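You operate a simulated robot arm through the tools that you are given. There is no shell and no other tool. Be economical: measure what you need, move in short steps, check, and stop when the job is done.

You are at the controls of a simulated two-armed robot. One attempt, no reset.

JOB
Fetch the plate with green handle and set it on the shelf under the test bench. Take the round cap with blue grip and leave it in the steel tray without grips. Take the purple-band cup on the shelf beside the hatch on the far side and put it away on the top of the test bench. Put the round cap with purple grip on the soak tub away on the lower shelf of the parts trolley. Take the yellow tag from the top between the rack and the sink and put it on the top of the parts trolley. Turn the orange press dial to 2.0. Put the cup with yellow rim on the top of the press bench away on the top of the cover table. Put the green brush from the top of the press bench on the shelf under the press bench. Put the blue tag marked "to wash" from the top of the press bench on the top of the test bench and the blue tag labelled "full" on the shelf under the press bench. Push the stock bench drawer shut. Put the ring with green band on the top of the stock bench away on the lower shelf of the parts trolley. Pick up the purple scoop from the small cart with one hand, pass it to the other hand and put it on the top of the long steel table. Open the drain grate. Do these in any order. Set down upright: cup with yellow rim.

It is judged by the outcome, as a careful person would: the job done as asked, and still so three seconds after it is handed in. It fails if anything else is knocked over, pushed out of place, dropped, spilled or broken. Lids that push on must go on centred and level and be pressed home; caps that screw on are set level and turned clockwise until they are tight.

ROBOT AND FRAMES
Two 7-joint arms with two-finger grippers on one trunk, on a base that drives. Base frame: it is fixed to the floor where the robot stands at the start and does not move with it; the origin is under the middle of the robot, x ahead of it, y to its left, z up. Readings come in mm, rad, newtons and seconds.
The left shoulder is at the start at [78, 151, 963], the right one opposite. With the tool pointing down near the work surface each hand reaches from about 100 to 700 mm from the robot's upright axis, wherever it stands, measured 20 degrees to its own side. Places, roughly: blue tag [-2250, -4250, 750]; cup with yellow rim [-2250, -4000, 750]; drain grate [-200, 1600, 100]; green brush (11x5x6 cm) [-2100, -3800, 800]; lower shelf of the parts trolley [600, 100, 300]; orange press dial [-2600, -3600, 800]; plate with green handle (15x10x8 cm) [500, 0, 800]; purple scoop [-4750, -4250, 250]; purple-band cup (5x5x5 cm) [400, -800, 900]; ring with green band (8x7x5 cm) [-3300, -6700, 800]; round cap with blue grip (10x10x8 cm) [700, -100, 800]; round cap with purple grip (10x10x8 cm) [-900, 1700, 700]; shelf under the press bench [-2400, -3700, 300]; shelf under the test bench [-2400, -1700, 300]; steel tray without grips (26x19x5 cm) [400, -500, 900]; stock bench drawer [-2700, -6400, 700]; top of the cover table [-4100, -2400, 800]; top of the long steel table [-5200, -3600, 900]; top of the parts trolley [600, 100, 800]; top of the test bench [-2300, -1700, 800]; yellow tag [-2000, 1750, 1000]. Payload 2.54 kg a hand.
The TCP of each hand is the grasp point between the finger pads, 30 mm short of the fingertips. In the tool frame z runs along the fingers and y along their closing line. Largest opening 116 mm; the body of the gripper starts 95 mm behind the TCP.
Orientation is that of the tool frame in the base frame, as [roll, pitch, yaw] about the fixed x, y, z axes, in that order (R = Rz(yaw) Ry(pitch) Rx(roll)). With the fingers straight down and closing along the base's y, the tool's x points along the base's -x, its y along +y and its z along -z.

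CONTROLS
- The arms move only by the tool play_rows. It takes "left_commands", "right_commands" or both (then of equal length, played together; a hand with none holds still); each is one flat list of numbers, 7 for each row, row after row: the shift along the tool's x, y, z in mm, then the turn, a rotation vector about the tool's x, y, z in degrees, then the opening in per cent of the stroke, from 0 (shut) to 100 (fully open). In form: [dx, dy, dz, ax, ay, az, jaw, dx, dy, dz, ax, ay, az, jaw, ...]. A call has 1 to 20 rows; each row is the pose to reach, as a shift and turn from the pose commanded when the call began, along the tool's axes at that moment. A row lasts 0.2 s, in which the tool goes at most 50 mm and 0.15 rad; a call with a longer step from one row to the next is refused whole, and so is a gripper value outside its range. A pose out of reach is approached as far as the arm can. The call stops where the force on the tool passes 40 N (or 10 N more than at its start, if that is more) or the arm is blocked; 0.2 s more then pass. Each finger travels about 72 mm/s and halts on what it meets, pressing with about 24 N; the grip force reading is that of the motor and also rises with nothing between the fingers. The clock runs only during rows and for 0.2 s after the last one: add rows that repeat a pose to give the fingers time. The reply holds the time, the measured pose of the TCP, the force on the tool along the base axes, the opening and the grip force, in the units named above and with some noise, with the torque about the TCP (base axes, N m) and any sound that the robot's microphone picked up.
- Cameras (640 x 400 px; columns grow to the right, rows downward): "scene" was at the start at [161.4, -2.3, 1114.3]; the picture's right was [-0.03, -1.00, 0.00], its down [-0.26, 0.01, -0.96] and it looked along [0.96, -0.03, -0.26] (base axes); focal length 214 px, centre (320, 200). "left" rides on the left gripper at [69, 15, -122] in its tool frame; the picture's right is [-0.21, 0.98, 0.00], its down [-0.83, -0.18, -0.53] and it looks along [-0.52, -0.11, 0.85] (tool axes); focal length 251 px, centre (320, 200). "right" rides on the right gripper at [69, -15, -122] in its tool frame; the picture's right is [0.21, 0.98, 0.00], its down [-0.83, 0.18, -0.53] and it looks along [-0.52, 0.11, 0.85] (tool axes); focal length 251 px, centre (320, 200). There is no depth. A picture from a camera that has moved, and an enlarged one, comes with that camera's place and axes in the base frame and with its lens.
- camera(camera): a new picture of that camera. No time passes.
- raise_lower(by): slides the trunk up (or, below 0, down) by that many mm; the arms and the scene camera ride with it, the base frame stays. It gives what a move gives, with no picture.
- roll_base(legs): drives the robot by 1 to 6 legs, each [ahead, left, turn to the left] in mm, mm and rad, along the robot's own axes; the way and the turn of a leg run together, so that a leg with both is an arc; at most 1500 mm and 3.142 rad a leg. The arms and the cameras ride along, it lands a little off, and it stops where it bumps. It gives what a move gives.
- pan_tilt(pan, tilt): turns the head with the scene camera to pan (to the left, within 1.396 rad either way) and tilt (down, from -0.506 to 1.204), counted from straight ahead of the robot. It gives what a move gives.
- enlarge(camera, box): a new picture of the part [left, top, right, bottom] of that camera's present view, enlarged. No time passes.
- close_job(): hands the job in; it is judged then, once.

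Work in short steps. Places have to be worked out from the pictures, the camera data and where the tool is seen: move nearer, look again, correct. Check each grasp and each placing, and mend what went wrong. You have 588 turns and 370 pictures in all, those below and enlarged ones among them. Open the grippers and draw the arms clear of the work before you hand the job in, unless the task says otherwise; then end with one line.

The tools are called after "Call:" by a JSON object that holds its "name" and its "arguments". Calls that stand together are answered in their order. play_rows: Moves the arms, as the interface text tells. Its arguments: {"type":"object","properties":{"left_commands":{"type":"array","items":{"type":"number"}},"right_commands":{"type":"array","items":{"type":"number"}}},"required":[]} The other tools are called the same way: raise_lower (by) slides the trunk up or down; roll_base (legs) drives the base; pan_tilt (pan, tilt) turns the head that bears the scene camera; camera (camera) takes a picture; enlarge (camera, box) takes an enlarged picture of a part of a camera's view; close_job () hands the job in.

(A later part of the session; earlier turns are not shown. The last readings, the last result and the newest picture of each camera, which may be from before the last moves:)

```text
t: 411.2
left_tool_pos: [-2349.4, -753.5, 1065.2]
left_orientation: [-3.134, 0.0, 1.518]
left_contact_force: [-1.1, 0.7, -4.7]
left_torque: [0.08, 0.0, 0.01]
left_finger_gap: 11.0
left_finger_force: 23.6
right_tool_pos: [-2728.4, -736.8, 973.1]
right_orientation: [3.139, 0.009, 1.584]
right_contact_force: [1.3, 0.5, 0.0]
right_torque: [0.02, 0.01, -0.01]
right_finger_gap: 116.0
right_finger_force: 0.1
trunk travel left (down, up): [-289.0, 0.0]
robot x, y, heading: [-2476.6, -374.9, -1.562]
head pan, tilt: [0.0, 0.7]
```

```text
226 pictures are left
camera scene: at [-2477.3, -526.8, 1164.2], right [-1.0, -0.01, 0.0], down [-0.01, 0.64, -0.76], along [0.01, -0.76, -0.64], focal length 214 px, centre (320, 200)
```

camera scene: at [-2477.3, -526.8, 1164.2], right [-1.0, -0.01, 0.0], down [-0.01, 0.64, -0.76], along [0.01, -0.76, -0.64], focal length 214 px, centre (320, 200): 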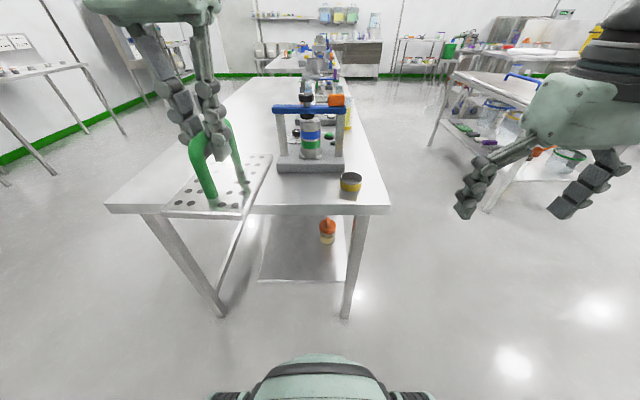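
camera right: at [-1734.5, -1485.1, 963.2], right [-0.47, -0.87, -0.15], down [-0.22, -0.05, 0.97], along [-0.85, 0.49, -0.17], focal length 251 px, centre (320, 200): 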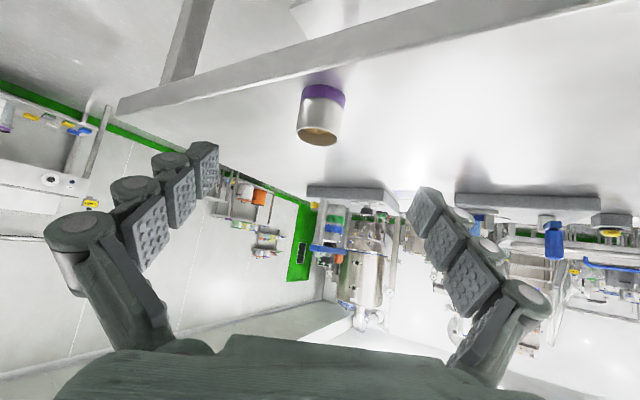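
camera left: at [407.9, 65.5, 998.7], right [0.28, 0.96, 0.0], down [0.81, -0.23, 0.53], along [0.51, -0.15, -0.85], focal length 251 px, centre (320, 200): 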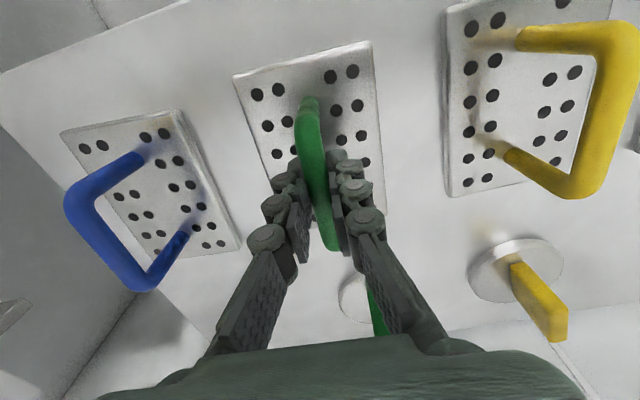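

Shelf under the bench: z≈300, x −2206…−2577, end at y≈−1013. I'll place the plate at ≈(-2335,-1110). Pull the right hand back, lower the trunk, then lower the plate in front of the bench end.

Call:
{"name": "play_rows", "arguments": {"right_commands": [30, 0, 0, 0, 0, 0, 100, 60, 0, 0, 0, 0, 0, 100, 90, 0, 0, 0, 0, 0, 100, 120, 0, 0, 0, 0, 0, 100]}}

Call:
{"name": "raise_lower", "arguments": {"by": -285}}

Call:
{"name": "play_rows", "arguments": {"left_commands": [0, 0, 3, 0, 0, 0, 0, 0, 0, 10, 0, 0, 0, 0, 0, 0, 22, 0, 0, 0, 0, 0, 0, 40, 0, 0, 0, 0, 0, 0, 60, 0, 0, 0, 0, 0, 0, 80, 0, 0, 0, 0, 0, 0, 100, 0, 0, 0, 0, 0, 0, 120, 0, 0, 0, 0, 0, 0, 140, 0, 0, 0, 0, -5, 0, 160, 0, 0, 0, 0, -13, 0, 180, 0, 0, 0, 0, -23, 0, 200, 0, 0, 0, 0, -33, 0, 220, 0, 0, 0, 0, -43, 0, 240, 0, 0, 0, 0, -53, 0, 260, 0, 0, 0, 0, -63, 0, 280, 0, 0, 0, 0, -73, 0, 300, 0, 0, 0, 0, -82, 0, 320, 0, 0, 0, 0, -88, 0, 335, 0, 0, 0, 0, -90, 0, 345, 0, 0, 0, 0]}}

Call:
{"name": "camera", "arguments": {"camera": "scene"}}

Call:
{"name": "camera", "arguments": {"camera": "left"}}

```text
t: 412.2
left_tool_pos: [-2350.4, -753.2, 1066.4]
left_orientation: [-3.134, -0.001, 1.518]
left_contact_force: [0.3, 0.9, -2.9]
left_torque: [0.02, 0.0, 0.02]
left_finger_gap: 11.1
left_finger_force: 23.7
right_tool_pos: [-2734.3, -634.7, 989.9]
right_orientation: [3.139, 0.005, 1.581]
right_contact_force: [-0.6, 0.4, 0.7]
right_torque: [-0.05, 0.02, -0.04]
right_finger_gap: 116.2
right_finger_force: 0.1
right hand out of reach, approached as far as the arm can: row 3, 4
trunk travel left (down, up): [-289.0, 0.0]
robot x, y, heading: [-2482.2, -372.9, -1.562]
head pan, tilt: [0.0, 0.7]
```

```text
t: 415.1
left_tool_pos: [-2351.0, -753.5, 780.5]
left_orientation: [-3.136, -0.001, 1.518]
left_contact_force: [1.0, 0.5, -4.3]
left_torque: [0.06, 0.0, 0.01]
left_finger_gap: 11.2
left_finger_force: 23.6
right_tool_pos: [-2733.7, -634.8, 705.0]
right_orientation: [3.136, 0.007, 1.585]
right_contact_force: [0.9, -0.4, -0.1]
right_torque: [-0.02, 0.0, 0.01]
right_finger_gap: 115.9
right_finger_force: 0.0
trunk travel left (down, up): [-4.0, 285.0]
robot x, y, heading: [-2474.1, -375.4, -1.559]
head pan, tilt: [0.0, 0.7]
```

```text
t: 419.3
left_tool_pos: [-2356.0, -843.2, 436.3]
left_orientation: [-3.136, 0.0, 1.52]
left_contact_force: [-0.2, 0.4, -3.1]
left_torque: [0.03, -0.02, -0.04]
left_finger_gap: 11.2
left_finger_force: 23.5
right_tool_pos: [-2733.2, -635.4, 705.4]
right_orientation: [3.136, 0.005, 1.582]
right_contact_force: [-0.4, 0.0, -0.4]
right_torque: [0.01, 0.03, 0.0]
right_finger_gap: 116.2
right_finger_force: 0.0
trunk travel left (down, up): [-4.0, 285.0]
robot x, y, heading: [-2479.3, -376.3, -1.561]
head pan, tilt: [0.0, 0.7]
```

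```text
225 pictures are left
camera scene: at [-2477.2, -526.7, 879.1], right [-1.0, -0.01, 0.0], down [-0.01, 0.64, -0.76], along [0.01, -0.76, -0.64], focal length 214 px, centre (320, 200)
```

scene: 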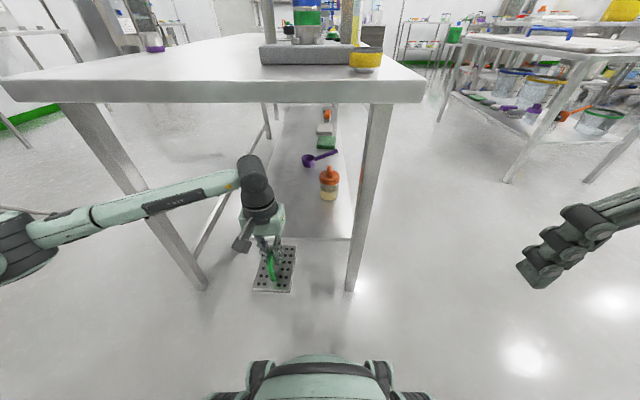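

```text
224 pictures are left
camera left: at [-2336.8, -774.7, 559.6], right [0.96, -0.27, -0.01], down [-0.22, -0.82, 0.54], along [-0.15, -0.51, -0.84], focal length 251 px, centre (320, 200)
```

left: 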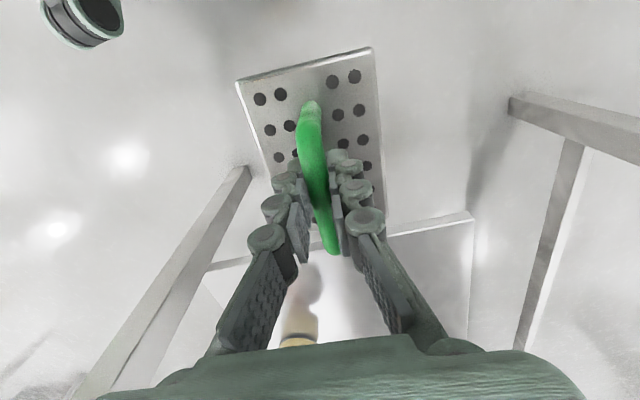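

The left elbow might hit the NE leg on driving in, so I extend the arm forward instead (plate bottom ≈368, above shelf 300).

Call:
{"name": "play_rows", "arguments": {"left_commands": [-2, 0, 0, 0, 0, 0, 0, -7, 0, 0, 0, 0, 0, 0, -15, 0, 0, 0, 0, 0, 0, -27, 0, 0, 0, 0, 0, 0, -41, 0, 0, 0, 0, 0, 0, -56, 0, 0, 0, 0, 0, 0, -71, 0, 0, 0, 0, 0, 0, -86, 0, 0, 0, 0, 0, 0, -101, 0, 0, 0, 0, 0, 0, -115, 0, 0, 0, 0, 0, 0, -126, 0, 0, 0, 0, 0, 0, -132, 0, 0, 0, 0, 0, 0]}}

Call:
{"name": "camera", "arguments": {"camera": "scene"}}

```text
t: 421.9
left_tool_pos: [-2362.1, -973.9, 435.8]
left_orientation: [-3.135, 0.0, 1.518]
left_contact_force: [0.6, -0.5, -4.1]
left_torque: [0.0, 0.0, 0.04]
left_finger_gap: 11.1
left_finger_force: 23.9
right_tool_pos: [-2734.4, -634.8, 705.3]
right_orientation: [3.136, 0.004, 1.583]
right_contact_force: [0.2, 0.9, -0.2]
right_torque: [0.0, -0.01, 0.0]
right_finger_gap: 115.9
right_finger_force: 0.2
trunk travel left (down, up): [-4.0, 285.0]
robot x, y, heading: [-2477.0, -370.8, -1.569]
head pan, tilt: [0.0, 0.7]
```

```text
223 pictures are left
camera scene: at [-2477.2, -526.8, 879.1], right [-1.0, -0.01, 0.0], down [-0.01, 0.64, -0.76], along [0.01, -0.76, -0.64], focal length 214 px, centre (320, 200)
```

scene: 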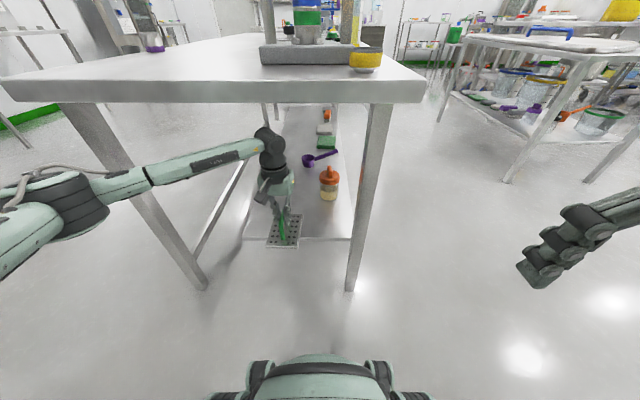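

Call:
{"name": "play_rows", "arguments": {"left_commands": [-2, 0, 0, 0, 0, 0, 0, -7, 0, 0, 0, 0, 0, 0, -15, 0, 0, 0, 0, 0, 0, -27, 0, 0, 0, 0, 0, 0, -41, 0, 0, 0, 0, 0, 0, -56, 0, 0, 0, 0, 0, 0, -71, 0, 0, 0, 0, 0, 0, -85, 0, 0, 0, 0, 0, 0, -95, 0, 0, 0, 0, 0, 0, -100, 0, 0, 0, 0, 0, 0]}}

Call:
{"name": "camera", "arguments": {"camera": "scene"}}

Call:
{"name": "camera", "arguments": {"camera": "left"}}

```text
t: 424.1
left_tool_pos: [-2368.6, -1074.3, 435.7]
left_orientation: [-3.134, -0.001, 1.518]
left_contact_force: [-0.1, -0.5, -3.5]
left_torque: [0.04, -0.03, 0.01]
left_finger_gap: 11.2
left_finger_force: 24.4
right_tool_pos: [-2733.6, -635.2, 704.0]
right_orientation: [3.137, 0.005, 1.583]
right_contact_force: [-0.5, 0.3, 0.0]
right_torque: [0.0, 0.0, -0.02]
right_finger_gap: 116.1
right_finger_force: 0.0
trunk travel left (down, up): [-4.0, 285.0]
robot x, y, heading: [-2481.9, -375.9, -1.567]
head pan, tilt: [0.0, 0.7]
```

```text
222 pictures are left
camera scene: at [-2477.2, -526.8, 879.1], right [-1.0, -0.01, 0.0], down [-0.01, 0.64, -0.76], along [0.01, -0.76, -0.64], focal length 214 px, centre (320, 200)
```

scene: 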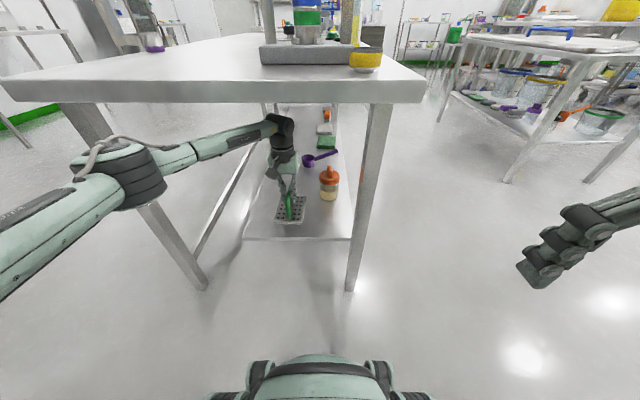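

```text
221 pictures are left
camera left: at [-2349.0, -1006.4, 559.8], right [0.96, -0.27, -0.01], down [-0.22, -0.82, 0.53], along [-0.15, -0.51, -0.85], focal length 251 px, centre (320, 200)
```

left: 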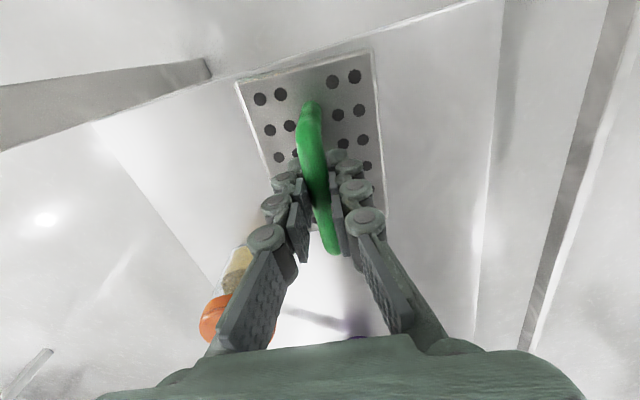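

Excellent; extend another 45 mm so the plate is fully over the shelf.

Call:
{"name": "play_rows", "arguments": {"left_commands": [-3, 0, 0, 0, 0, 0, 0, -9, 0, 0, 0, 0, 0, 0, -18, 0, 0, 0, 0, 0, 0, -28, 0, 0, 0, 0, 0, 0, -38, 0, 0, 0, 0, 0, 0, -44, 0, 0, 0, 0, 0, 0, -46, 0, 0, 0, 0, 0, 0]}}

Call:
{"name": "play_rows", "arguments": {"left_commands": [0, 0, 3, 0, 0, 0, 0, 0, 0, 9, 0, 0, 0, 0, 0, 0, 18, 0, 0, 0, 0, 0, 0, 28, 0, 0, 0, 0, 0, 0, 38, 0, 0, 0, 0, 0, 0, 46, 0, 0, 0, 0, 0, 0, 50, 0, 0, 0, 0]}}

Call:
{"name": "camera", "arguments": {"camera": "left"}}

```text
t: 425.7
left_tool_pos: [-2371.3, -1120.8, 435.7]
left_orientation: [-3.134, 0.001, 1.517]
left_contact_force: [-0.4, 0.4, -3.9]
left_torque: [0.05, -0.02, 0.03]
left_finger_gap: 11.0
left_finger_force: 23.8
right_tool_pos: [-2732.6, -634.7, 705.0]
right_orientation: [3.136, 0.005, 1.583]
right_contact_force: [0.7, 0.6, 0.8]
right_torque: [-0.03, 0.02, 0.0]
right_finger_gap: 115.9
right_finger_force: 0.0
trunk travel left (down, up): [-4.0, 285.0]
robot x, y, heading: [-2479.3, -372.4, -1.564]
head pan, tilt: [0.0, 0.7]
```

```text
t: 427.3
left_tool_pos: [-2370.8, -1115.5, 389.7]
left_orientation: [-3.135, -0.001, 1.519]
left_contact_force: [0.0, -0.1, -3.4]
left_torque: [0.01, 0.02, 0.02]
left_finger_gap: 11.0
left_finger_force: 23.9
left hand out of reach, approached as far as the arm can: row 6, 7
right_tool_pos: [-2733.4, -634.5, 705.2]
right_orientation: [3.135, 0.006, 1.584]
right_contact_force: [0.4, -0.1, -0.4]
right_torque: [0.03, -0.01, -0.02]
right_finger_gap: 116.0
right_finger_force: 0.1
trunk travel left (down, up): [-4.0, 285.0]
robot x, y, heading: [-2478.1, -374.9, -1.563]
head pan, tilt: [0.0, 0.7]
```

```text
220 pictures are left
camera left: at [-2351.5, -1046.9, 513.4], right [0.96, -0.27, -0.01], down [-0.22, -0.82, 0.54], along [-0.15, -0.51, -0.84], focal length 251 px, centre (320, 200)
```

left: 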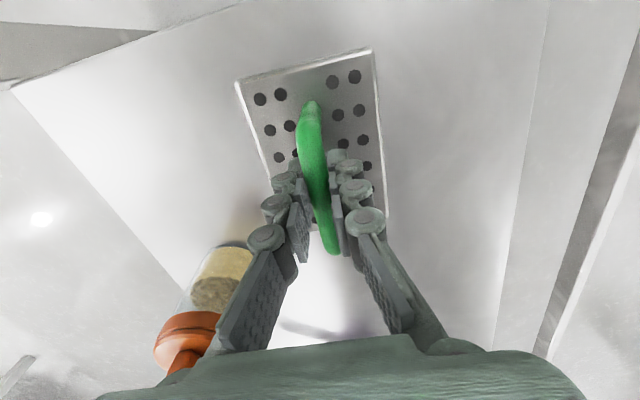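

Out of reach slightly at this height; nudge the base forward 25 mm and continue lowering.

Call:
{"name": "roll_base", "arguments": {"legs": [[28, 0, 0]]}}

Call:
{"name": "play_rows", "arguments": {"left_commands": [8, 0, 2, 0, 0, 0, 0, 16, 0, 6, 0, 0, 0, 0, 20, 0, 11, 0, 0, 0, 0, 20, 0, 16, 0, 0, 0, 0]}}

Call:
{"name": "play_rows", "arguments": {"left_commands": [0, 0, 2, 0, 0, 0, 0, 0, 0, 4, 0, 0, 0, 0, 0, 0, 6, 0, 0, 0, 0]}}

```text
t: 428.1
left_tool_pos: [-2371.2, -1142.6, 390.0]
left_orientation: [-3.134, 0.002, 1.52]
left_contact_force: [0.6, 0.2, -3.6]
left_torque: [0.08, -0.02, 0.01]
left_finger_gap: 11.3
left_finger_force: 24.7
right_tool_pos: [-2733.4, -662.0, 705.2]
right_orientation: [3.136, 0.006, 1.583]
right_contact_force: [-0.2, 0.1, 0.4]
right_torque: [0.02, 0.0, -0.03]
right_finger_gap: 116.0
right_finger_force: 0.0
trunk travel left (down, up): [-4.0, 285.0]
robot x, y, heading: [-2479.0, -399.5, -1.561]
head pan, tilt: [0.0, 0.7]
```

```text
t: 429.1
left_tool_pos: [-2370.1, -1122.2, 375.0]
left_orientation: [-3.135, 0.002, 1.518]
left_contact_force: [0.1, 0.2, -1.5]
left_torque: [-0.1, -0.01, -0.02]
left_finger_gap: 11.0
left_finger_force: 23.7
right_tool_pos: [-2733.3, -662.8, 706.1]
right_orientation: [3.136, 0.003, 1.583]
right_contact_force: [-0.6, 0.4, 0.7]
right_torque: [0.01, -0.03, -0.02]
right_finger_gap: 116.2
right_finger_force: 0.1
trunk travel left (down, up): [-4.0, 285.0]
robot x, y, heading: [-2477.1, -403.3, -1.56]
head pan, tilt: [0.0, 0.7]
```

```text
t: 429.9
left_tool_pos: [-2371.7, -1122.6, 374.7]
left_orientation: [-3.136, 0.007, 1.519]
left_contact_force: [2.1, 4.8, 29.1]
left_torque: [0.43, -0.01, 0.03]
left_finger_gap: 11.1
left_finger_force: 24.4
right_tool_pos: [-2733.3, -661.9, 706.8]
right_orientation: [3.137, 0.01, 1.582]
right_contact_force: [-0.4, -0.2, 0.0]
right_torque: [0.01, -0.01, 0.0]
right_finger_gap: 116.0
right_finger_force: 0.0
trunk travel left (down, up): [-4.0, 285.0]
robot x, y, heading: [-2479.0, -405.5, -1.565]
head pan, tilt: [0.0, 0.7]
```

On the shelf. Release with limited opening (bottle nearby) and raise.

Call:
{"name": "play_rows", "arguments": {"left_commands": [0, 0, -4, 0, 0, 0, 10, 0, 0, -4, 0, 0, 0, 30, 0, 0, -4, 0, 0, 0, 38, 0, 0, -4, 0, 0, 0, 38, 0, 0, -20, 0, 0, 0, 38, 0, 0, -50, 0, 0, 0, 38, 0, 0, -80, 0, 0, 0, 38]}}

Call:
{"name": "camera", "arguments": {"camera": "left"}}

```text
t: 431.6
left_tool_pos: [-2368.9, -1122.8, 449.9]
left_orientation: [-3.134, -0.001, 1.519]
left_contact_force: [0.7, -0.3, -0.3]
left_torque: [-0.01, 0.01, -0.01]
left_finger_gap: 44.3
left_finger_force: 0.1
right_tool_pos: [-2733.3, -662.7, 704.8]
right_orientation: [3.135, 0.009, 1.583]
right_contact_force: [-0.5, 0.3, 0.0]
right_torque: [0.03, 0.03, 0.0]
right_finger_gap: 116.2
right_finger_force: 0.1
trunk travel left (down, up): [-4.0, 285.0]
robot x, y, heading: [-2477.2, -399.7, -1.562]
head pan, tilt: [0.0, 0.7]
```

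```text
219 pictures are left
camera left: at [-2349.9, -1055.2, 571.9], right [0.96, -0.26, -0.01], down [-0.22, -0.82, 0.53], along [-0.15, -0.51, -0.84], focal length 251 px, centre (320, 200)
```

left: 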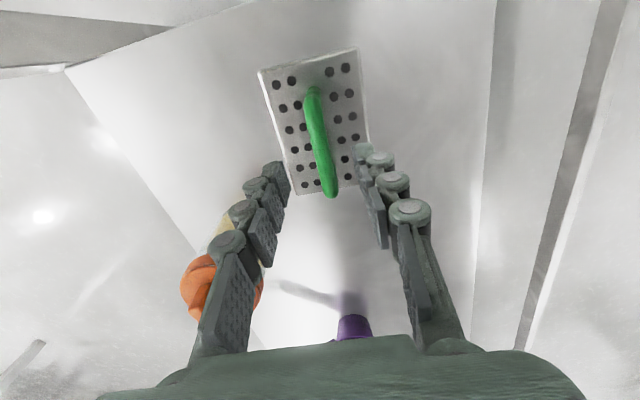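

Plate placed. Back out, raise trunk, restore the left hand.

Call:
{"name": "roll_base", "arguments": {"legs": [[-380, 0, 0]]}}

Call:
{"name": "raise_lower", "arguments": {"by": 285}}

Call:
{"name": "play_rows", "arguments": {"left_commands": [30, -10, -35, 0, 0, 0, 38, 60, -20, -70, 0, 0, 0, 38, 90, -30, -105, 0, 0, 0, 60, 120, -40, -140, 0, 0, 0, 80, 150, -50, -175, 0, 0, 0, 100, 180, -60, -210, 0, 0, 0, 100, 210, -60, -245, 0, 0, 0, 100, 240, -60, -280, 0, 0, 0, 100, 250, -60, -315, 0, 0, 0, 100, 260, -60, -340, 0, 0, 0, 100]}}

Call:
{"name": "roll_base", "arguments": {"legs": [[0, 1200, 0]]}}

Call:
{"name": "pan_tilt", "arguments": {"pan": 0.0, "tilt": 0.25}}

Call:
{"name": "camera", "arguments": {"camera": "scene"}}

```text
t: 434.0
left_tool_pos: [-2373.3, -742.2, 449.6]
left_orientation: [-3.135, -0.001, 1.518]
left_contact_force: [-0.3, 0.2, 0.1]
left_torque: [-0.02, 0.0, 0.02]
left_finger_gap: 44.0
left_finger_force: 0.1
right_tool_pos: [-2735.7, -281.6, 704.0]
right_orientation: [3.137, 0.006, 1.582]
right_contact_force: [0.0, 0.2, 0.3]
right_torque: [-0.01, 0.01, 0.02]
right_finger_gap: 115.9
right_finger_force: 0.0
trunk travel left (down, up): [-4.0, 285.0]
robot x, y, heading: [-2481.3, -19.6, -1.562]
head pan, tilt: [0.0, 0.7]
```

```text
t: 436.8
left_tool_pos: [-2372.8, -741.1, 733.5]
left_orientation: [-3.135, 0.0, 1.518]
left_contact_force: [-0.3, -0.4, 0.3]
left_torque: [0.01, -0.01, 0.04]
left_finger_gap: 44.3
left_finger_force: 0.0
right_tool_pos: [-2736.3, -281.2, 990.9]
right_orientation: [3.137, 0.006, 1.583]
right_contact_force: [0.2, -0.5, -0.2]
right_torque: [0.02, 0.02, -0.02]
right_finger_gap: 116.1
right_finger_force: 0.0
trunk travel left (down, up): [-289.0, 0.0]
robot x, y, heading: [-2482.7, -20.1, -1.564]
head pan, tilt: [0.0, 0.7]
```

```text
t: 439.0
left_tool_pos: [-2418.7, -479.9, 1073.1]
left_orientation: [-3.135, 0.001, 1.519]
left_contact_force: [0.2, -0.3, -0.5]
left_torque: [-0.03, -0.03, 0.04]
left_finger_gap: 116.2
left_finger_force: 0.2
right_tool_pos: [-2736.5, -281.8, 989.7]
right_orientation: [3.137, 0.009, 1.583]
right_contact_force: [0.5, -0.2, 0.3]
right_torque: [-0.01, 0.02, 0.02]
right_finger_gap: 116.1
right_finger_force: 0.1
trunk travel left (down, up): [-289.0, 0.0]
robot x, y, heading: [-2482.5, -19.6, -1.558]
head pan, tilt: [0.0, 0.7]
```

```text
t: 450.7
left_tool_pos: [-1217.0, -456.1, 1071.8]
left_orientation: [-3.135, 0.001, 1.539]
left_contact_force: [-0.1, 0.1, -0.4]
left_torque: [0.02, -0.03, 0.0]
left_finger_gap: 116.0
left_finger_force: 0.0
right_tool_pos: [-1540.5, -264.7, 990.7]
right_orientation: [3.136, 0.007, 1.599]
right_contact_force: [0.1, 0.6, 0.2]
right_torque: [0.01, -0.01, -0.03]
right_finger_gap: 115.9
right_finger_force: 0.0
trunk travel left (down, up): [-289.0, 0.0]
robot x, y, heading: [-1290.7, 3.7, -1.542]
head pan, tilt: [0.0, 0.7]
```

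```text
t: 451.6
left_tool_pos: [-1218.0, -456.0, 1071.9]
left_orientation: [-3.135, 0.001, 1.537]
left_contact_force: [0.7, 0.6, 0.3]
left_torque: [-0.01, 0.02, 0.01]
left_finger_gap: 116.0
left_finger_force: 0.1
right_tool_pos: [-1540.1, -264.1, 990.3]
right_orientation: [3.137, 0.007, 1.6]
right_contact_force: [-0.2, -1.0, -0.3]
right_torque: [0.0, -0.03, -0.02]
right_finger_gap: 116.1
right_finger_force: 0.0
trunk travel left (down, up): [-289.0, 0.0]
robot x, y, heading: [-1290.9, 3.9, -1.545]
head pan, tilt: [0.0, 0.25]
```

```text
218 pictures are left
camera scene: at [-1286.3, -159.5, 1205.0], right [-1.0, -0.03, 0.0], down [-0.01, 0.25, -0.97], along [0.03, -0.97, -0.25], focal length 214 px, centre (320, 200)
```

scene: 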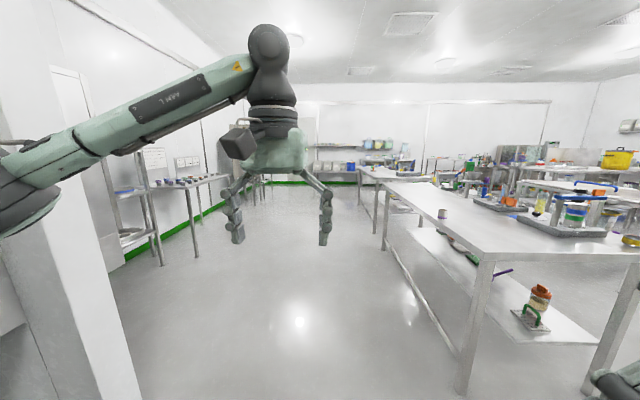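

Drive south along the aisle.

Call:
{"name": "roll_base", "arguments": {"legs": [[1500, 0, 0], [1300, 0, 0]]}}

Call:
{"name": "pan_tilt", "arguments": {"pan": -0.5, "tilt": 0.3}}

Call:
{"name": "camera", "arguments": {"camera": "scene"}}

```text
t: 465.1
left_tool_pos: [-1126.8, -3236.6, 1071.3]
left_orientation: [-3.135, 0.0, 1.541]
left_contact_force: [-0.4, 0.0, 0.1]
left_torque: [0.0, 0.0, -0.03]
left_finger_gap: 115.8
left_finger_force: 0.0
right_tool_pos: [-1450.0, -3045.3, 989.7]
right_orientation: [3.136, 0.005, 1.604]
right_contact_force: [0.0, 0.9, -0.1]
right_torque: [-0.01, -0.01, -0.01]
right_finger_gap: 115.9
right_finger_force: 0.0
trunk travel left (down, up): [-289.0, 0.0]
robot x, y, heading: [-1205.0, -2777.5, -1.538]
head pan, tilt: [0.0, 0.25]
```

```text
t: 466.1
left_tool_pos: [-1127.4, -3235.8, 1073.7]
left_orientation: [-3.134, 0.0, 1.538]
left_contact_force: [-0.3, 0.8, -0.3]
left_torque: [0.02, -0.01, 0.01]
left_finger_gap: 115.8
left_finger_force: 0.0
right_tool_pos: [-1450.3, -3045.4, 990.0]
right_orientation: [3.136, 0.007, 1.604]
right_contact_force: [-0.3, -0.4, 0.1]
right_torque: [0.0, 0.03, 0.01]
right_finger_gap: 115.9
right_finger_force: 0.0
trunk travel left (down, up): [-289.0, 0.0]
robot x, y, heading: [-1198.9, -2777.3, -1.539]
head pan, tilt: [-0.499, 0.3]
```

```text
217 pictures are left
camera scene: at [-1240.7, -2929.8, 1200.3], right [-0.89, 0.45, 0.0], down [0.13, 0.26, -0.96], along [-0.43, -0.85, -0.3], focal length 214 px, centre (320, 200)
```

scene: 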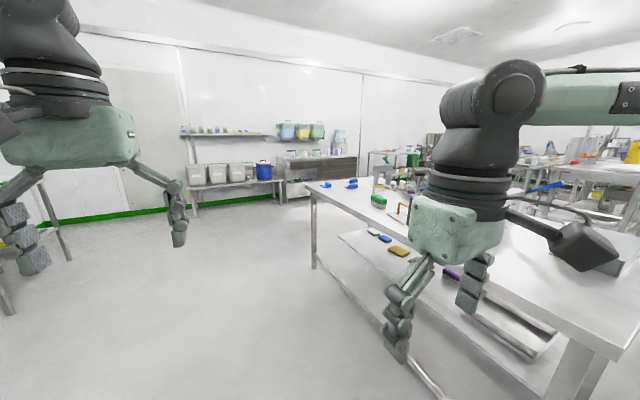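

Call:
{"name": "roll_base", "arguments": {"legs": [[1080, 100, 0], [0, 0, -1.6]]}}

Call:
{"name": "pan_tilt", "arguments": {"pan": 0.0, "tilt": 0.35}}

Call:
{"name": "camera", "arguments": {"camera": "scene"}}

```text
t: 475.5
left_tool_pos: [-1526.5, -3909.7, 1072.8]
left_orientation: [-3.136, -0.001, -0.05]
left_contact_force: [0.5, -0.3, -0.3]
left_torque: [0.0, 0.0, 0.0]
left_finger_gap: 116.0
left_finger_force: 0.0
right_tool_pos: [-1329.1, -3591.6, 989.5]
right_orientation: [3.136, 0.007, 0.015]
right_contact_force: [-0.4, -0.6, 0.4]
right_torque: [-0.01, -0.02, 0.02]
right_finger_gap: 116.1
right_finger_force: 0.1
trunk travel left (down, up): [-289.0, 0.0]
robot x, y, heading: [-1071.3, -3844.0, -3.132]
head pan, tilt: [-0.499, 0.3]
```

```text
t: 476.5
left_tool_pos: [-1526.0, -3910.6, 1072.4]
left_orientation: [-3.135, 0.0, -0.051]
left_contact_force: [0.2, -0.3, -0.1]
left_torque: [-0.01, 0.02, -0.01]
left_finger_gap: 115.8
left_finger_force: 0.0
right_tool_pos: [-1329.8, -3591.5, 990.8]
right_orientation: [3.137, 0.006, 0.015]
right_contact_force: [0.8, 0.5, 0.3]
right_torque: [0.01, -0.01, -0.02]
right_finger_gap: 116.0
right_finger_force: 0.1
trunk travel left (down, up): [-289.0, 0.0]
robot x, y, heading: [-1067.5, -3846.5, -3.131]
head pan, tilt: [0.0, 0.351]
```

```text
216 pictures are left
camera scene: at [-1229.1, -3846.6, 1195.6], right [-0.01, 1.0, 0.0], down [0.34, 0.0, -0.94], along [-0.94, -0.01, -0.34], focal length 214 px, centre (320, 200)
```

scene: 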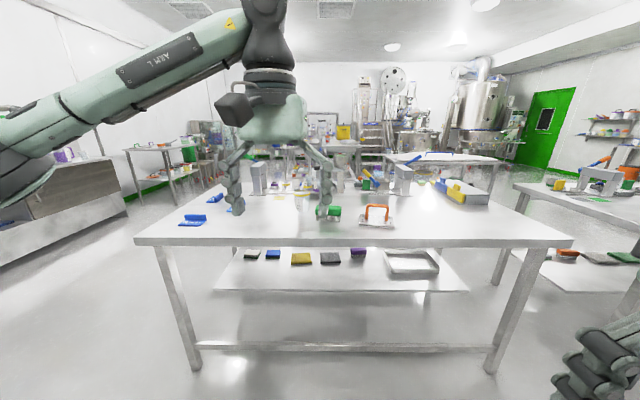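

Here is the press bench. Zoom in on its top.

Call:
{"name": "enlarge", "arguments": {"camera": "scene", "box": [140, 150, 340, 250]}}

Call:
{"name": "enlarge", "arguments": {"camera": "scene", "box": [320, 140, 520, 250]}}

```text
3.20 times, centred on (240, 200) of scene
camera zoom: at [-1229.1, -3846.6, 1195.6], right [-0.01, 1.0, 0.0], down [0.34, 0.0, -0.94], along [-0.94, -0.01, -0.34], focal length 686 px, centre (576, 200)
```

zoom: 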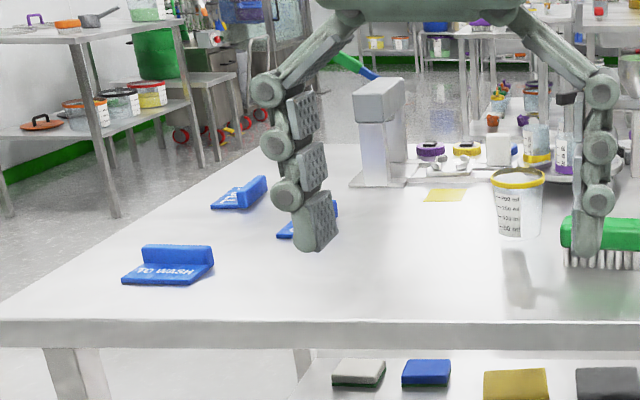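

```text
3.20 times, centred on (420, 195) of scene
camera zoom: at [-1229.1, -3846.6, 1195.6], right [-0.01, 1.0, 0.0], down [0.34, 0.0, -0.94], along [-0.94, -0.01, -0.34], focal length 686 px, centre (0, 216)
```

zoom: 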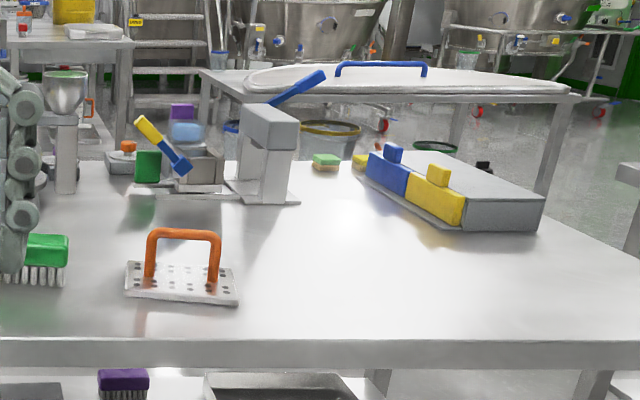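

I see three blue tags, the measuring cup with yellow rim (~(-2170,-3945)), the brush (~(-2114,-3822)). Move closer on the tag side.

Call:
{"name": "roll_base", "arguments": {"legs": [[400, 330, 0]]}}

Call:
{"name": "pan_tilt", "arguments": {"pan": 0.1, "tilt": 0.5}}

Call:
{"name": "camera", "arguments": {"camera": "scene"}}

Call:
{"name": "camera", "arguments": {"camera": "left"}}

```text
t: 480.2
left_tool_pos: [-1928.6, -4243.8, 1071.6]
left_orientation: [-3.136, 0.002, -0.051]
left_contact_force: [-0.1, -0.1, 0.2]
left_torque: [-0.05, -0.01, 0.0]
left_finger_gap: 115.9
left_finger_force: 0.0
right_tool_pos: [-1731.1, -3925.2, 990.1]
right_orientation: [3.137, 0.008, 0.013]
right_contact_force: [0.3, 0.0, 0.4]
right_torque: [-0.01, -0.02, -0.02]
right_finger_gap: 116.2
right_finger_force: 0.1
trunk travel left (down, up): [-289.0, 0.0]
robot x, y, heading: [-1469.7, -4181.0, -3.138]
head pan, tilt: [0.0, 0.351]
```

```text
t: 480.9
left_tool_pos: [-1927.9, -4244.2, 1072.1]
left_orientation: [-3.134, -0.001, -0.051]
left_contact_force: [-0.4, 0.2, -1.7]
left_torque: [0.01, 0.0, 0.02]
left_finger_gap: 116.0
left_finger_force: 0.0
right_tool_pos: [-1730.5, -3926.3, 989.0]
right_orientation: [3.137, 0.007, 0.014]
right_contact_force: [0.9, 0.7, -0.2]
right_torque: [-0.01, 0.02, -0.04]
right_finger_gap: 116.0
right_finger_force: 0.0
trunk travel left (down, up): [-289.0, 0.0]
robot x, y, heading: [-1468.0, -4181.0, -3.134]
head pan, tilt: [0.099, 0.499]
```

```text
213 pictures are left
camera scene: at [-1627.9, -4190.5, 1182.0], right [-0.11, 0.99, 0.0], down [0.48, 0.05, -0.88], along [-0.87, -0.1, -0.48], focal length 214 px, centre (320, 200)
```

scene: 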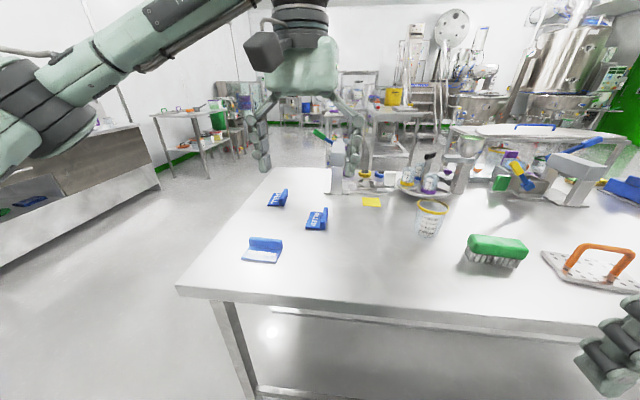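

```text
212 pictures are left
camera left: at [-1859.5, -4264.2, 1196.0], right [-0.26, -0.96, -0.01], down [-0.82, 0.22, 0.54], along [-0.52, 0.15, -0.84], focal length 251 px, centre (320, 200)
```

left: 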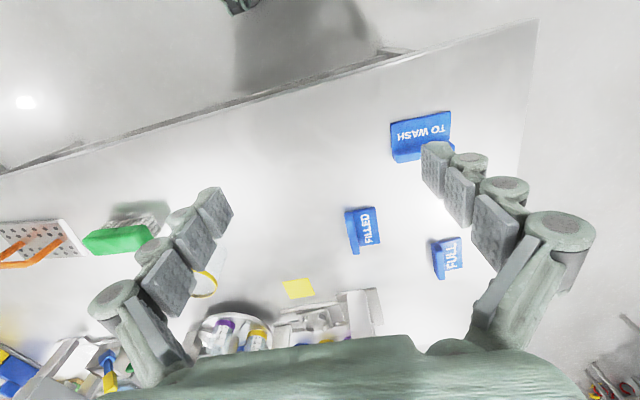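

FULL is at (-2312,-4422), TO WASH at (-2028,-4383), a third tag is FILLED. Look left to judge the space at the bench's south end.

Call:
{"name": "pan_tilt", "arguments": {"pan": 0.9, "tilt": 0.6}}

Call:
{"name": "camera", "arguments": {"camera": "scene"}}

```text
t: 482.1
left_tool_pos: [-1927.6, -4245.0, 1073.2]
left_orientation: [-3.136, 0.001, -0.05]
left_contact_force: [-0.1, -0.6, -0.6]
left_torque: [-0.02, 0.01, 0.0]
left_finger_gap: 116.0
left_finger_force: 0.1
right_tool_pos: [-1730.1, -3926.6, 990.2]
right_orientation: [3.137, 0.007, 0.013]
right_contact_force: [0.7, 0.8, -0.1]
right_torque: [0.01, -0.04, -0.03]
right_finger_gap: 116.0
right_finger_force: 0.1
trunk travel left (down, up): [-289.0, 0.0]
robot x, y, heading: [-1470.8, -4176.4, -3.131]
head pan, tilt: [0.901, 0.6]
```

```text
211 pictures are left
camera scene: at [-1591.7, -4250.3, 1172.8], right [-0.79, 0.61, 0.0], down [0.35, 0.45, -0.83], along [-0.51, -0.65, -0.56], focal length 214 px, centre (320, 200)
```

scene: 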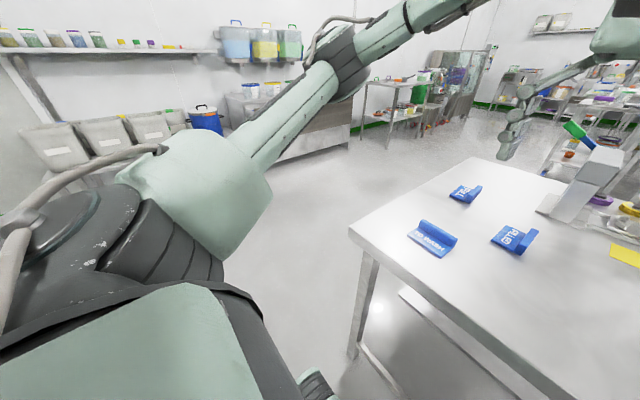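

Plenty of room south. First take the brush from the front with the right hand: it lies along y at ≈(-2075,-3828), top ≈858. Move over and turn the right hand 90°.

Call:
{"name": "roll_base", "arguments": {"legs": [[0, -255, 0], [120, 0, 0]]}}

Call:
{"name": "play_rows", "arguments": {"right_commands": [-15, 10, 0, 0, 0, 8, 100, -35, 20, 0, 0, 0, 16, 100, -60, 40, 0, 0, 0, 24, 100, -85, 60, 0, 0, 0, 32, 100, -110, 80, 0, 0, 0, 40, 100, -130, 100, 0, 0, 0, 48, 100, -150, 110, 0, 0, 0, 56, 100, -170, 120, 0, 0, 0, 64, 100, -185, 130, 0, 0, 0, 72, 100, -200, 140, 0, 0, 0, 80, 100, -205, 145, 0, 0, 0, 88, 100]}}

Call:
{"name": "pan_tilt", "arguments": {"pan": -0.2, "tilt": 0.6}}

Call:
{"name": "camera", "arguments": {"camera": "scene"}}

Call:
{"name": "camera", "arguments": {"camera": "right"}}

```text
t: 485.9
left_tool_pos: [-2050.7, -3992.4, 1073.0]
left_orientation: [-3.135, -0.001, -0.045]
left_contact_force: [0.4, 0.1, -0.5]
left_torque: [-0.01, 0.0, 0.02]
left_finger_gap: 116.1
left_finger_force: 0.2
right_tool_pos: [-1854.3, -3673.1, 990.5]
right_orientation: [3.137, 0.005, 0.016]
right_contact_force: [-0.3, -0.4, -0.6]
right_torque: [0.0, -0.02, -0.01]
right_finger_gap: 116.1
right_finger_force: 0.1
trunk travel left (down, up): [-289.0, 0.0]
robot x, y, heading: [-1591.9, -3924.6, -3.126]
head pan, tilt: [0.901, 0.6]
```

```text
t: 488.4
left_tool_pos: [-2050.7, -3992.9, 1072.4]
left_orientation: [-3.134, -0.002, -0.048]
left_contact_force: [0.0, 0.4, 0.8]
left_torque: [-0.02, 0.01, 0.01]
left_finger_gap: 116.0
left_finger_force: 0.0
right_tool_pos: [-2057.4, -3821.5, 992.1]
right_orientation: [3.135, -0.006, -1.522]
right_contact_force: [0.3, -0.5, 0.3]
right_torque: [-0.01, 0.0, -0.04]
right_finger_gap: 116.0
right_finger_force: 0.0
trunk travel left (down, up): [-289.0, 0.0]
robot x, y, heading: [-1589.8, -3925.7, -3.127]
head pan, tilt: [0.901, 0.6]
```

```text
t: 489.7
left_tool_pos: [-2050.5, -3993.0, 1072.4]
left_orientation: [-3.134, -0.001, -0.047]
left_contact_force: [0.1, 0.5, -0.5]
left_torque: [0.0, -0.01, 0.05]
left_finger_gap: 116.0
left_finger_force: 0.1
right_tool_pos: [-2055.9, -3821.4, 992.3]
right_orientation: [3.134, -0.006, -1.52]
right_contact_force: [0.4, -0.3, 0.2]
right_torque: [0.01, 0.0, 0.01]
right_finger_gap: 115.9
right_finger_force: 0.0
trunk travel left (down, up): [-289.0, 0.0]
robot x, y, heading: [-1592.6, -3926.5, -3.127]
head pan, tilt: [-0.201, 0.6]
```

```text
210 pictures are left
camera scene: at [-1746.8, -3910.7, 1172.8], right [0.19, 0.98, 0.0], down [0.56, -0.1, -0.83], along [-0.81, 0.15, -0.56], focal length 214 px, centre (320, 200)
```

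scene: 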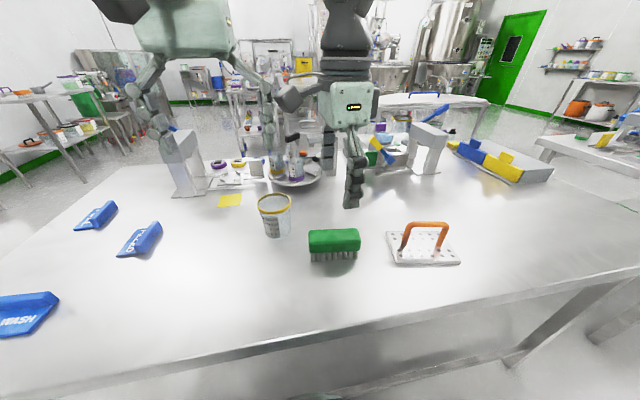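

```text
209 pictures are left
camera right: at [-2037.8, -3889.0, 1115.0], right [-0.96, -0.27, 0.01], down [-0.22, 0.82, 0.53], along [-0.15, 0.51, -0.85], focal length 251 px, centre (320, 200)
```

right: 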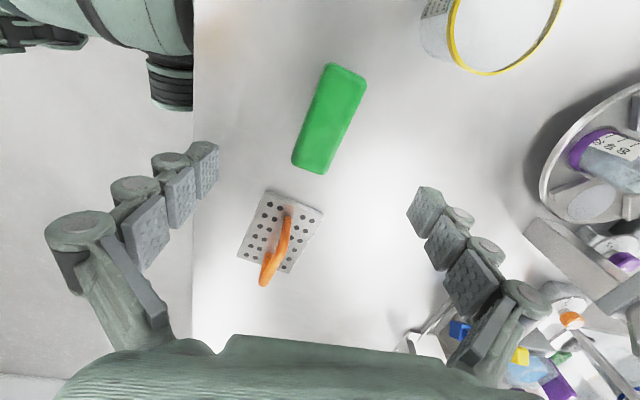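

Brush centre (-2066,-3826), axis 84°. Rotate 9°, descend and grip the block.

Call:
{"name": "play_rows", "arguments": {"right_commands": [1, 3, 40, 0, 0, 4, 75, 2, 6, 80, 0, 0, 8, 70, 4, 9, 115, 0, 0, 9, 65, 5, 10, 140, 0, 0, 9, 65, 5, 10, 146, 0, 0, 9, 65, 5, 10, 146, 0, 0, 9, 45, 5, 10, 146, 0, 0, 9, 34, 5, 10, 146, 0, 0, 9, 34, 5, 10, 146, 0, 0, 9, 34]}}

Call:
{"name": "camera", "arguments": {"camera": "right"}}

```text
t: 491.7
left_tool_pos: [-2050.8, -3991.4, 1073.0]
left_orientation: [-3.134, 0.001, -0.048]
left_contact_force: [0.0, 0.3, -0.4]
left_torque: [-0.01, 0.02, -0.02]
left_finger_gap: 116.0
left_finger_force: 0.0
right_tool_pos: [-2067.6, -3826.7, 845.5]
right_orientation: [3.138, -0.004, -1.678]
right_contact_force: [0.2, 0.5, -0.6]
right_torque: [-0.03, 0.02, 0.01]
right_finger_gap: 43.7
right_finger_force: 23.9
trunk travel left (down, up): [-289.0, 0.0]
robot x, y, heading: [-1591.0, -3926.9, -3.13]
head pan, tilt: [-0.201, 0.6]
```

```text
208 pictures are left
camera right: at [-2059.4, -3897.1, 968.9], right [-0.99, -0.11, 0.01], down [-0.09, 0.84, 0.53], along [-0.06, 0.53, -0.85], focal length 251 px, centre (320, 200)
```

right: 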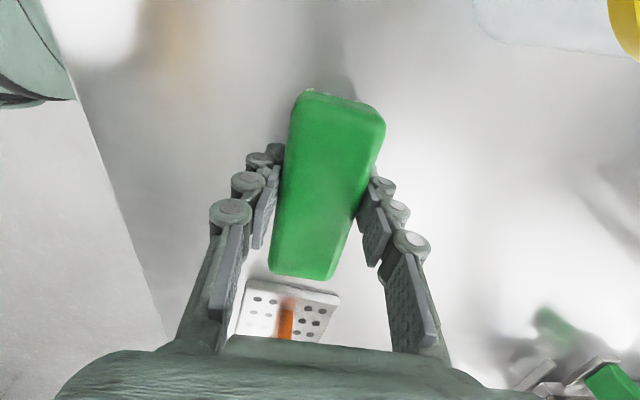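

Gripped. Lift slowly.

Call:
{"name": "play_rows", "arguments": {"right_commands": [0, 0, -3, 0, 0, 0, 34, 0, 0, -8, 0, 0, 0, 34, 0, 0, -16, 0, 0, 0, 34, 0, 0, -27, 0, 0, 0, 34, 0, 0, -40, 0, 0, 0, 34, 0, 0, -55, 0, 0, 0, 34, 0, 0, -70, 0, 0, 0, 34, 0, 0, -86, 0, 0, 0, 34, 0, 0, -102, 0, 0, 0, 34, 0, 0, -118, 0, 0, 0, 34, 0, 0, -132, 0, 0, 0, 34, 0, 0, -142, 0, 0, 0, 34, 0, 0, -148, 0, 0, 0, 34]}}

Call:
{"name": "camera", "arguments": {"camera": "scene"}}

```text
t: 494.5
left_tool_pos: [-2049.8, -3992.7, 1074.3]
left_orientation: [-3.134, 0.002, -0.047]
left_contact_force: [3.5, -12.0, 11.5]
left_torque: [1.58, 0.14, -0.3]
left_finger_gap: 116.6
left_finger_force: 0.1
right_tool_pos: [-2066.3, -3824.7, 994.3]
right_orientation: [3.139, -0.004, -1.679]
right_contact_force: [-3.4, 12.9, -13.2]
right_torque: [-0.62, -0.25, -0.07]
right_finger_gap: 43.5
right_finger_force: 23.7
trunk travel left (down, up): [-289.0, 0.0]
robot x, y, heading: [-1593.8, -3923.9, -3.131]
head pan, tilt: [-0.201, 0.6]
```

```text
207 pictures are left
camera scene: at [-1746.8, -3910.6, 1172.8], right [0.19, 0.98, 0.0], down [0.56, -0.11, -0.83], along [-0.81, 0.15, -0.56], focal length 214 px, centre (320, 200)
```

scene: 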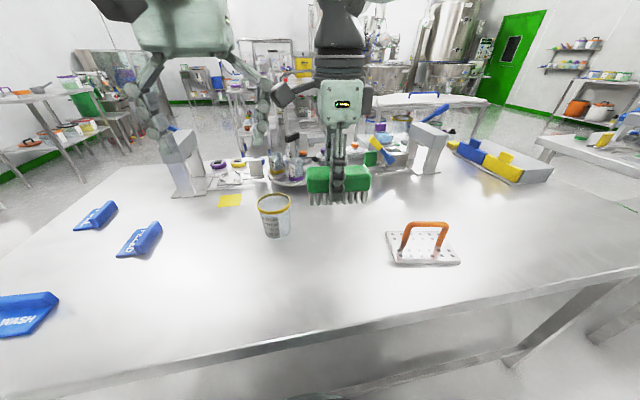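

The wrist camera touches the left fingers; move the left hand away to its side, then back off.

Call:
{"name": "play_rows", "arguments": {"left_commands": [0, 10, -5, 0, 0, 0, 100, 0, 30, -10, 0, 0, 0, 100, 0, 60, -10, 0, 0, 0, 100, 0, 90, -10, 0, 0, 0, 100]}}

Call:
{"name": "roll_base", "arguments": {"legs": [[-250, 0, 0], [0, 1300, 0]]}}

Call:
{"name": "roll_base", "arguments": {"legs": [[500, 0, 0], [0, 0, -1.57]]}}

Call:
{"name": "pan_tilt", "arguments": {"pan": 0.0, "tilt": 0.6}}

Call:
{"name": "camera", "arguments": {"camera": "scene"}}

```text
t: 495.5
left_tool_pos: [-2054.5, -4082.2, 1081.1]
left_orientation: [-3.134, -0.001, -0.048]
left_contact_force: [0.9, 0.2, 0.6]
left_torque: [0.03, 0.04, -0.03]
left_finger_gap: 116.2
left_finger_force: 0.0
right_tool_pos: [-2065.8, -3826.7, 994.8]
right_orientation: [3.137, -0.005, -1.678]
right_contact_force: [-0.4, 0.8, -0.6]
right_torque: [0.03, 0.04, 0.0]
right_finger_gap: 43.7
right_finger_force: 24.2
trunk travel left (down, up): [-289.0, 0.0]
robot x, y, heading: [-1593.8, -3926.8, -3.128]
head pan, tilt: [-0.201, 0.6]
```

```text
t: 509.4
left_tool_pos: [-1807.0, -5354.0, 1082.8]
left_orientation: [-3.134, 0.0, -0.066]
left_contact_force: [-0.4, -0.7, 1.0]
left_torque: [0.03, 0.01, 0.01]
left_finger_gap: 116.1
left_finger_force: 0.1
right_tool_pos: [-1813.1, -5098.6, 994.3]
right_orientation: [3.138, -0.005, -1.695]
right_contact_force: [0.3, -1.2, 0.1]
right_torque: [0.0, 0.0, -0.02]
right_finger_gap: 43.6
right_finger_force: 24.5
trunk travel left (down, up): [-289.0, 0.0]
robot x, y, heading: [-1339.2, -5207.9, 3.137]
head pan, tilt: [-0.201, 0.6]
```

```text
t: 516.3
left_tool_pos: [-1991.6, -4742.2, 1081.8]
left_orientation: [-3.134, 0.0, -1.629]
left_contact_force: [-0.4, 0.4, 0.5]
left_torque: [-0.02, 0.0, 0.0]
left_finger_gap: 116.2
left_finger_force: 0.0
right_tool_pos: [-1736.2, -4732.7, 993.5]
right_orientation: [3.136, -0.007, 3.027]
right_contact_force: [0.0, -1.0, -0.7]
right_torque: [0.02, 0.04, 0.0]
right_finger_gap: 43.5
right_finger_force: 24.2
trunk travel left (down, up): [-289.0, 0.0]
robot x, y, heading: [-1840.2, -5206.2, 1.574]
head pan, tilt: [-0.201, 0.6]
```

```text
t: 517.0
left_tool_pos: [-1991.5, -4743.2, 1081.8]
left_orientation: [-3.135, -0.001, -1.629]
left_contact_force: [-0.6, -0.5, 0.5]
left_torque: [0.01, 0.01, -0.01]
left_finger_gap: 116.1
left_finger_force: 0.0
right_tool_pos: [-1736.8, -4732.9, 993.6]
right_orientation: [3.136, -0.006, 3.027]
right_contact_force: [-0.4, 0.8, -0.7]
right_torque: [-0.03, -0.02, -0.03]
right_finger_gap: 43.6
right_finger_force: 24.5
trunk travel left (down, up): [-289.0, 0.0]
robot x, y, heading: [-1837.1, -5203.6, 1.577]
head pan, tilt: [0.0, 0.6]
```

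```text
206 pictures are left
camera scene: at [-1841.6, -5049.6, 1172.8], right [1.0, 0.0, 0.0], down [0.0, -0.56, -0.83], along [0.0, 0.83, -0.56], focal length 214 px, centre (320, 200)
```

scene: 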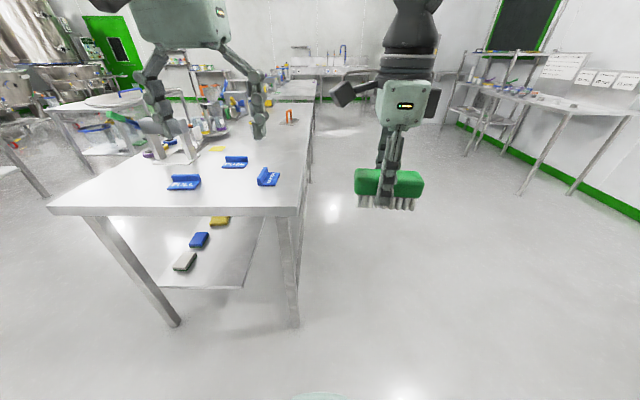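

Shift left in front of the bench's south end and approach.

Call:
{"name": "roll_base", "arguments": {"legs": [[0, 450, 0], [240, 0, 0]]}}

Call:
{"name": "camera", "arguments": {"camera": "scene"}}

Call:
{"name": "camera", "arguments": {"camera": "left"}}

```text
t: 523.3
left_tool_pos: [-2441.3, -4503.0, 1080.7]
left_orientation: [-3.135, 0.001, -1.629]
left_contact_force: [-1.0, 0.0, -0.2]
left_torque: [-0.02, 0.0, 0.01]
left_finger_gap: 116.0
left_finger_force: 0.0
right_tool_pos: [-2185.6, -4495.0, 993.8]
right_orientation: [3.137, -0.007, 3.025]
right_contact_force: [-0.2, 1.8, -0.6]
right_torque: [-0.05, 0.0, -0.01]
right_finger_gap: 43.4
right_finger_force: 24.2
trunk travel left (down, up): [-289.0, 0.0]
robot x, y, heading: [-2291.3, -4964.3, 1.572]
head pan, tilt: [0.0, 0.6]
```

```text
205 pictures are left
camera scene: at [-2292.1, -4810.8, 1172.7], right [1.0, 0.0, 0.0], down [0.0, -0.57, -0.82], along [0.0, 0.82, -0.57], focal length 214 px, centre (320, 200)
```

scene: 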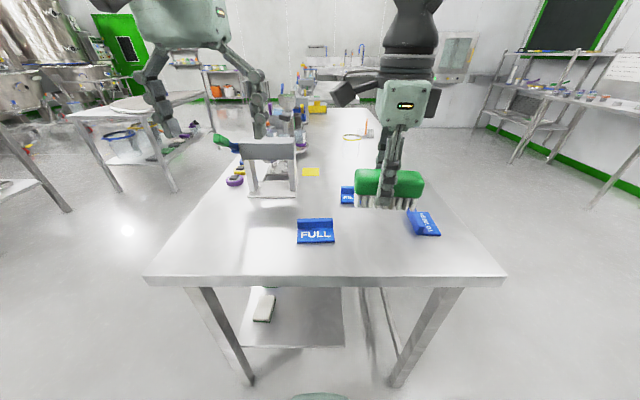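

```text
204 pictures are left
camera left: at [-2461.4, -4571.1, 1205.1], right [-0.96, 0.27, -0.01], down [0.23, 0.81, 0.54], along [0.15, 0.51, -0.84], focal length 251 px, centre (320, 200)
```

left: 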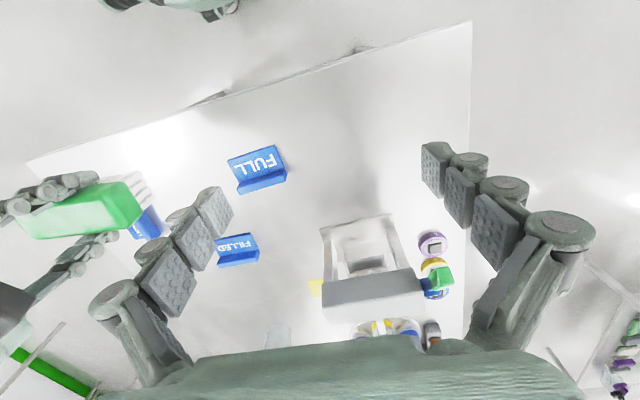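

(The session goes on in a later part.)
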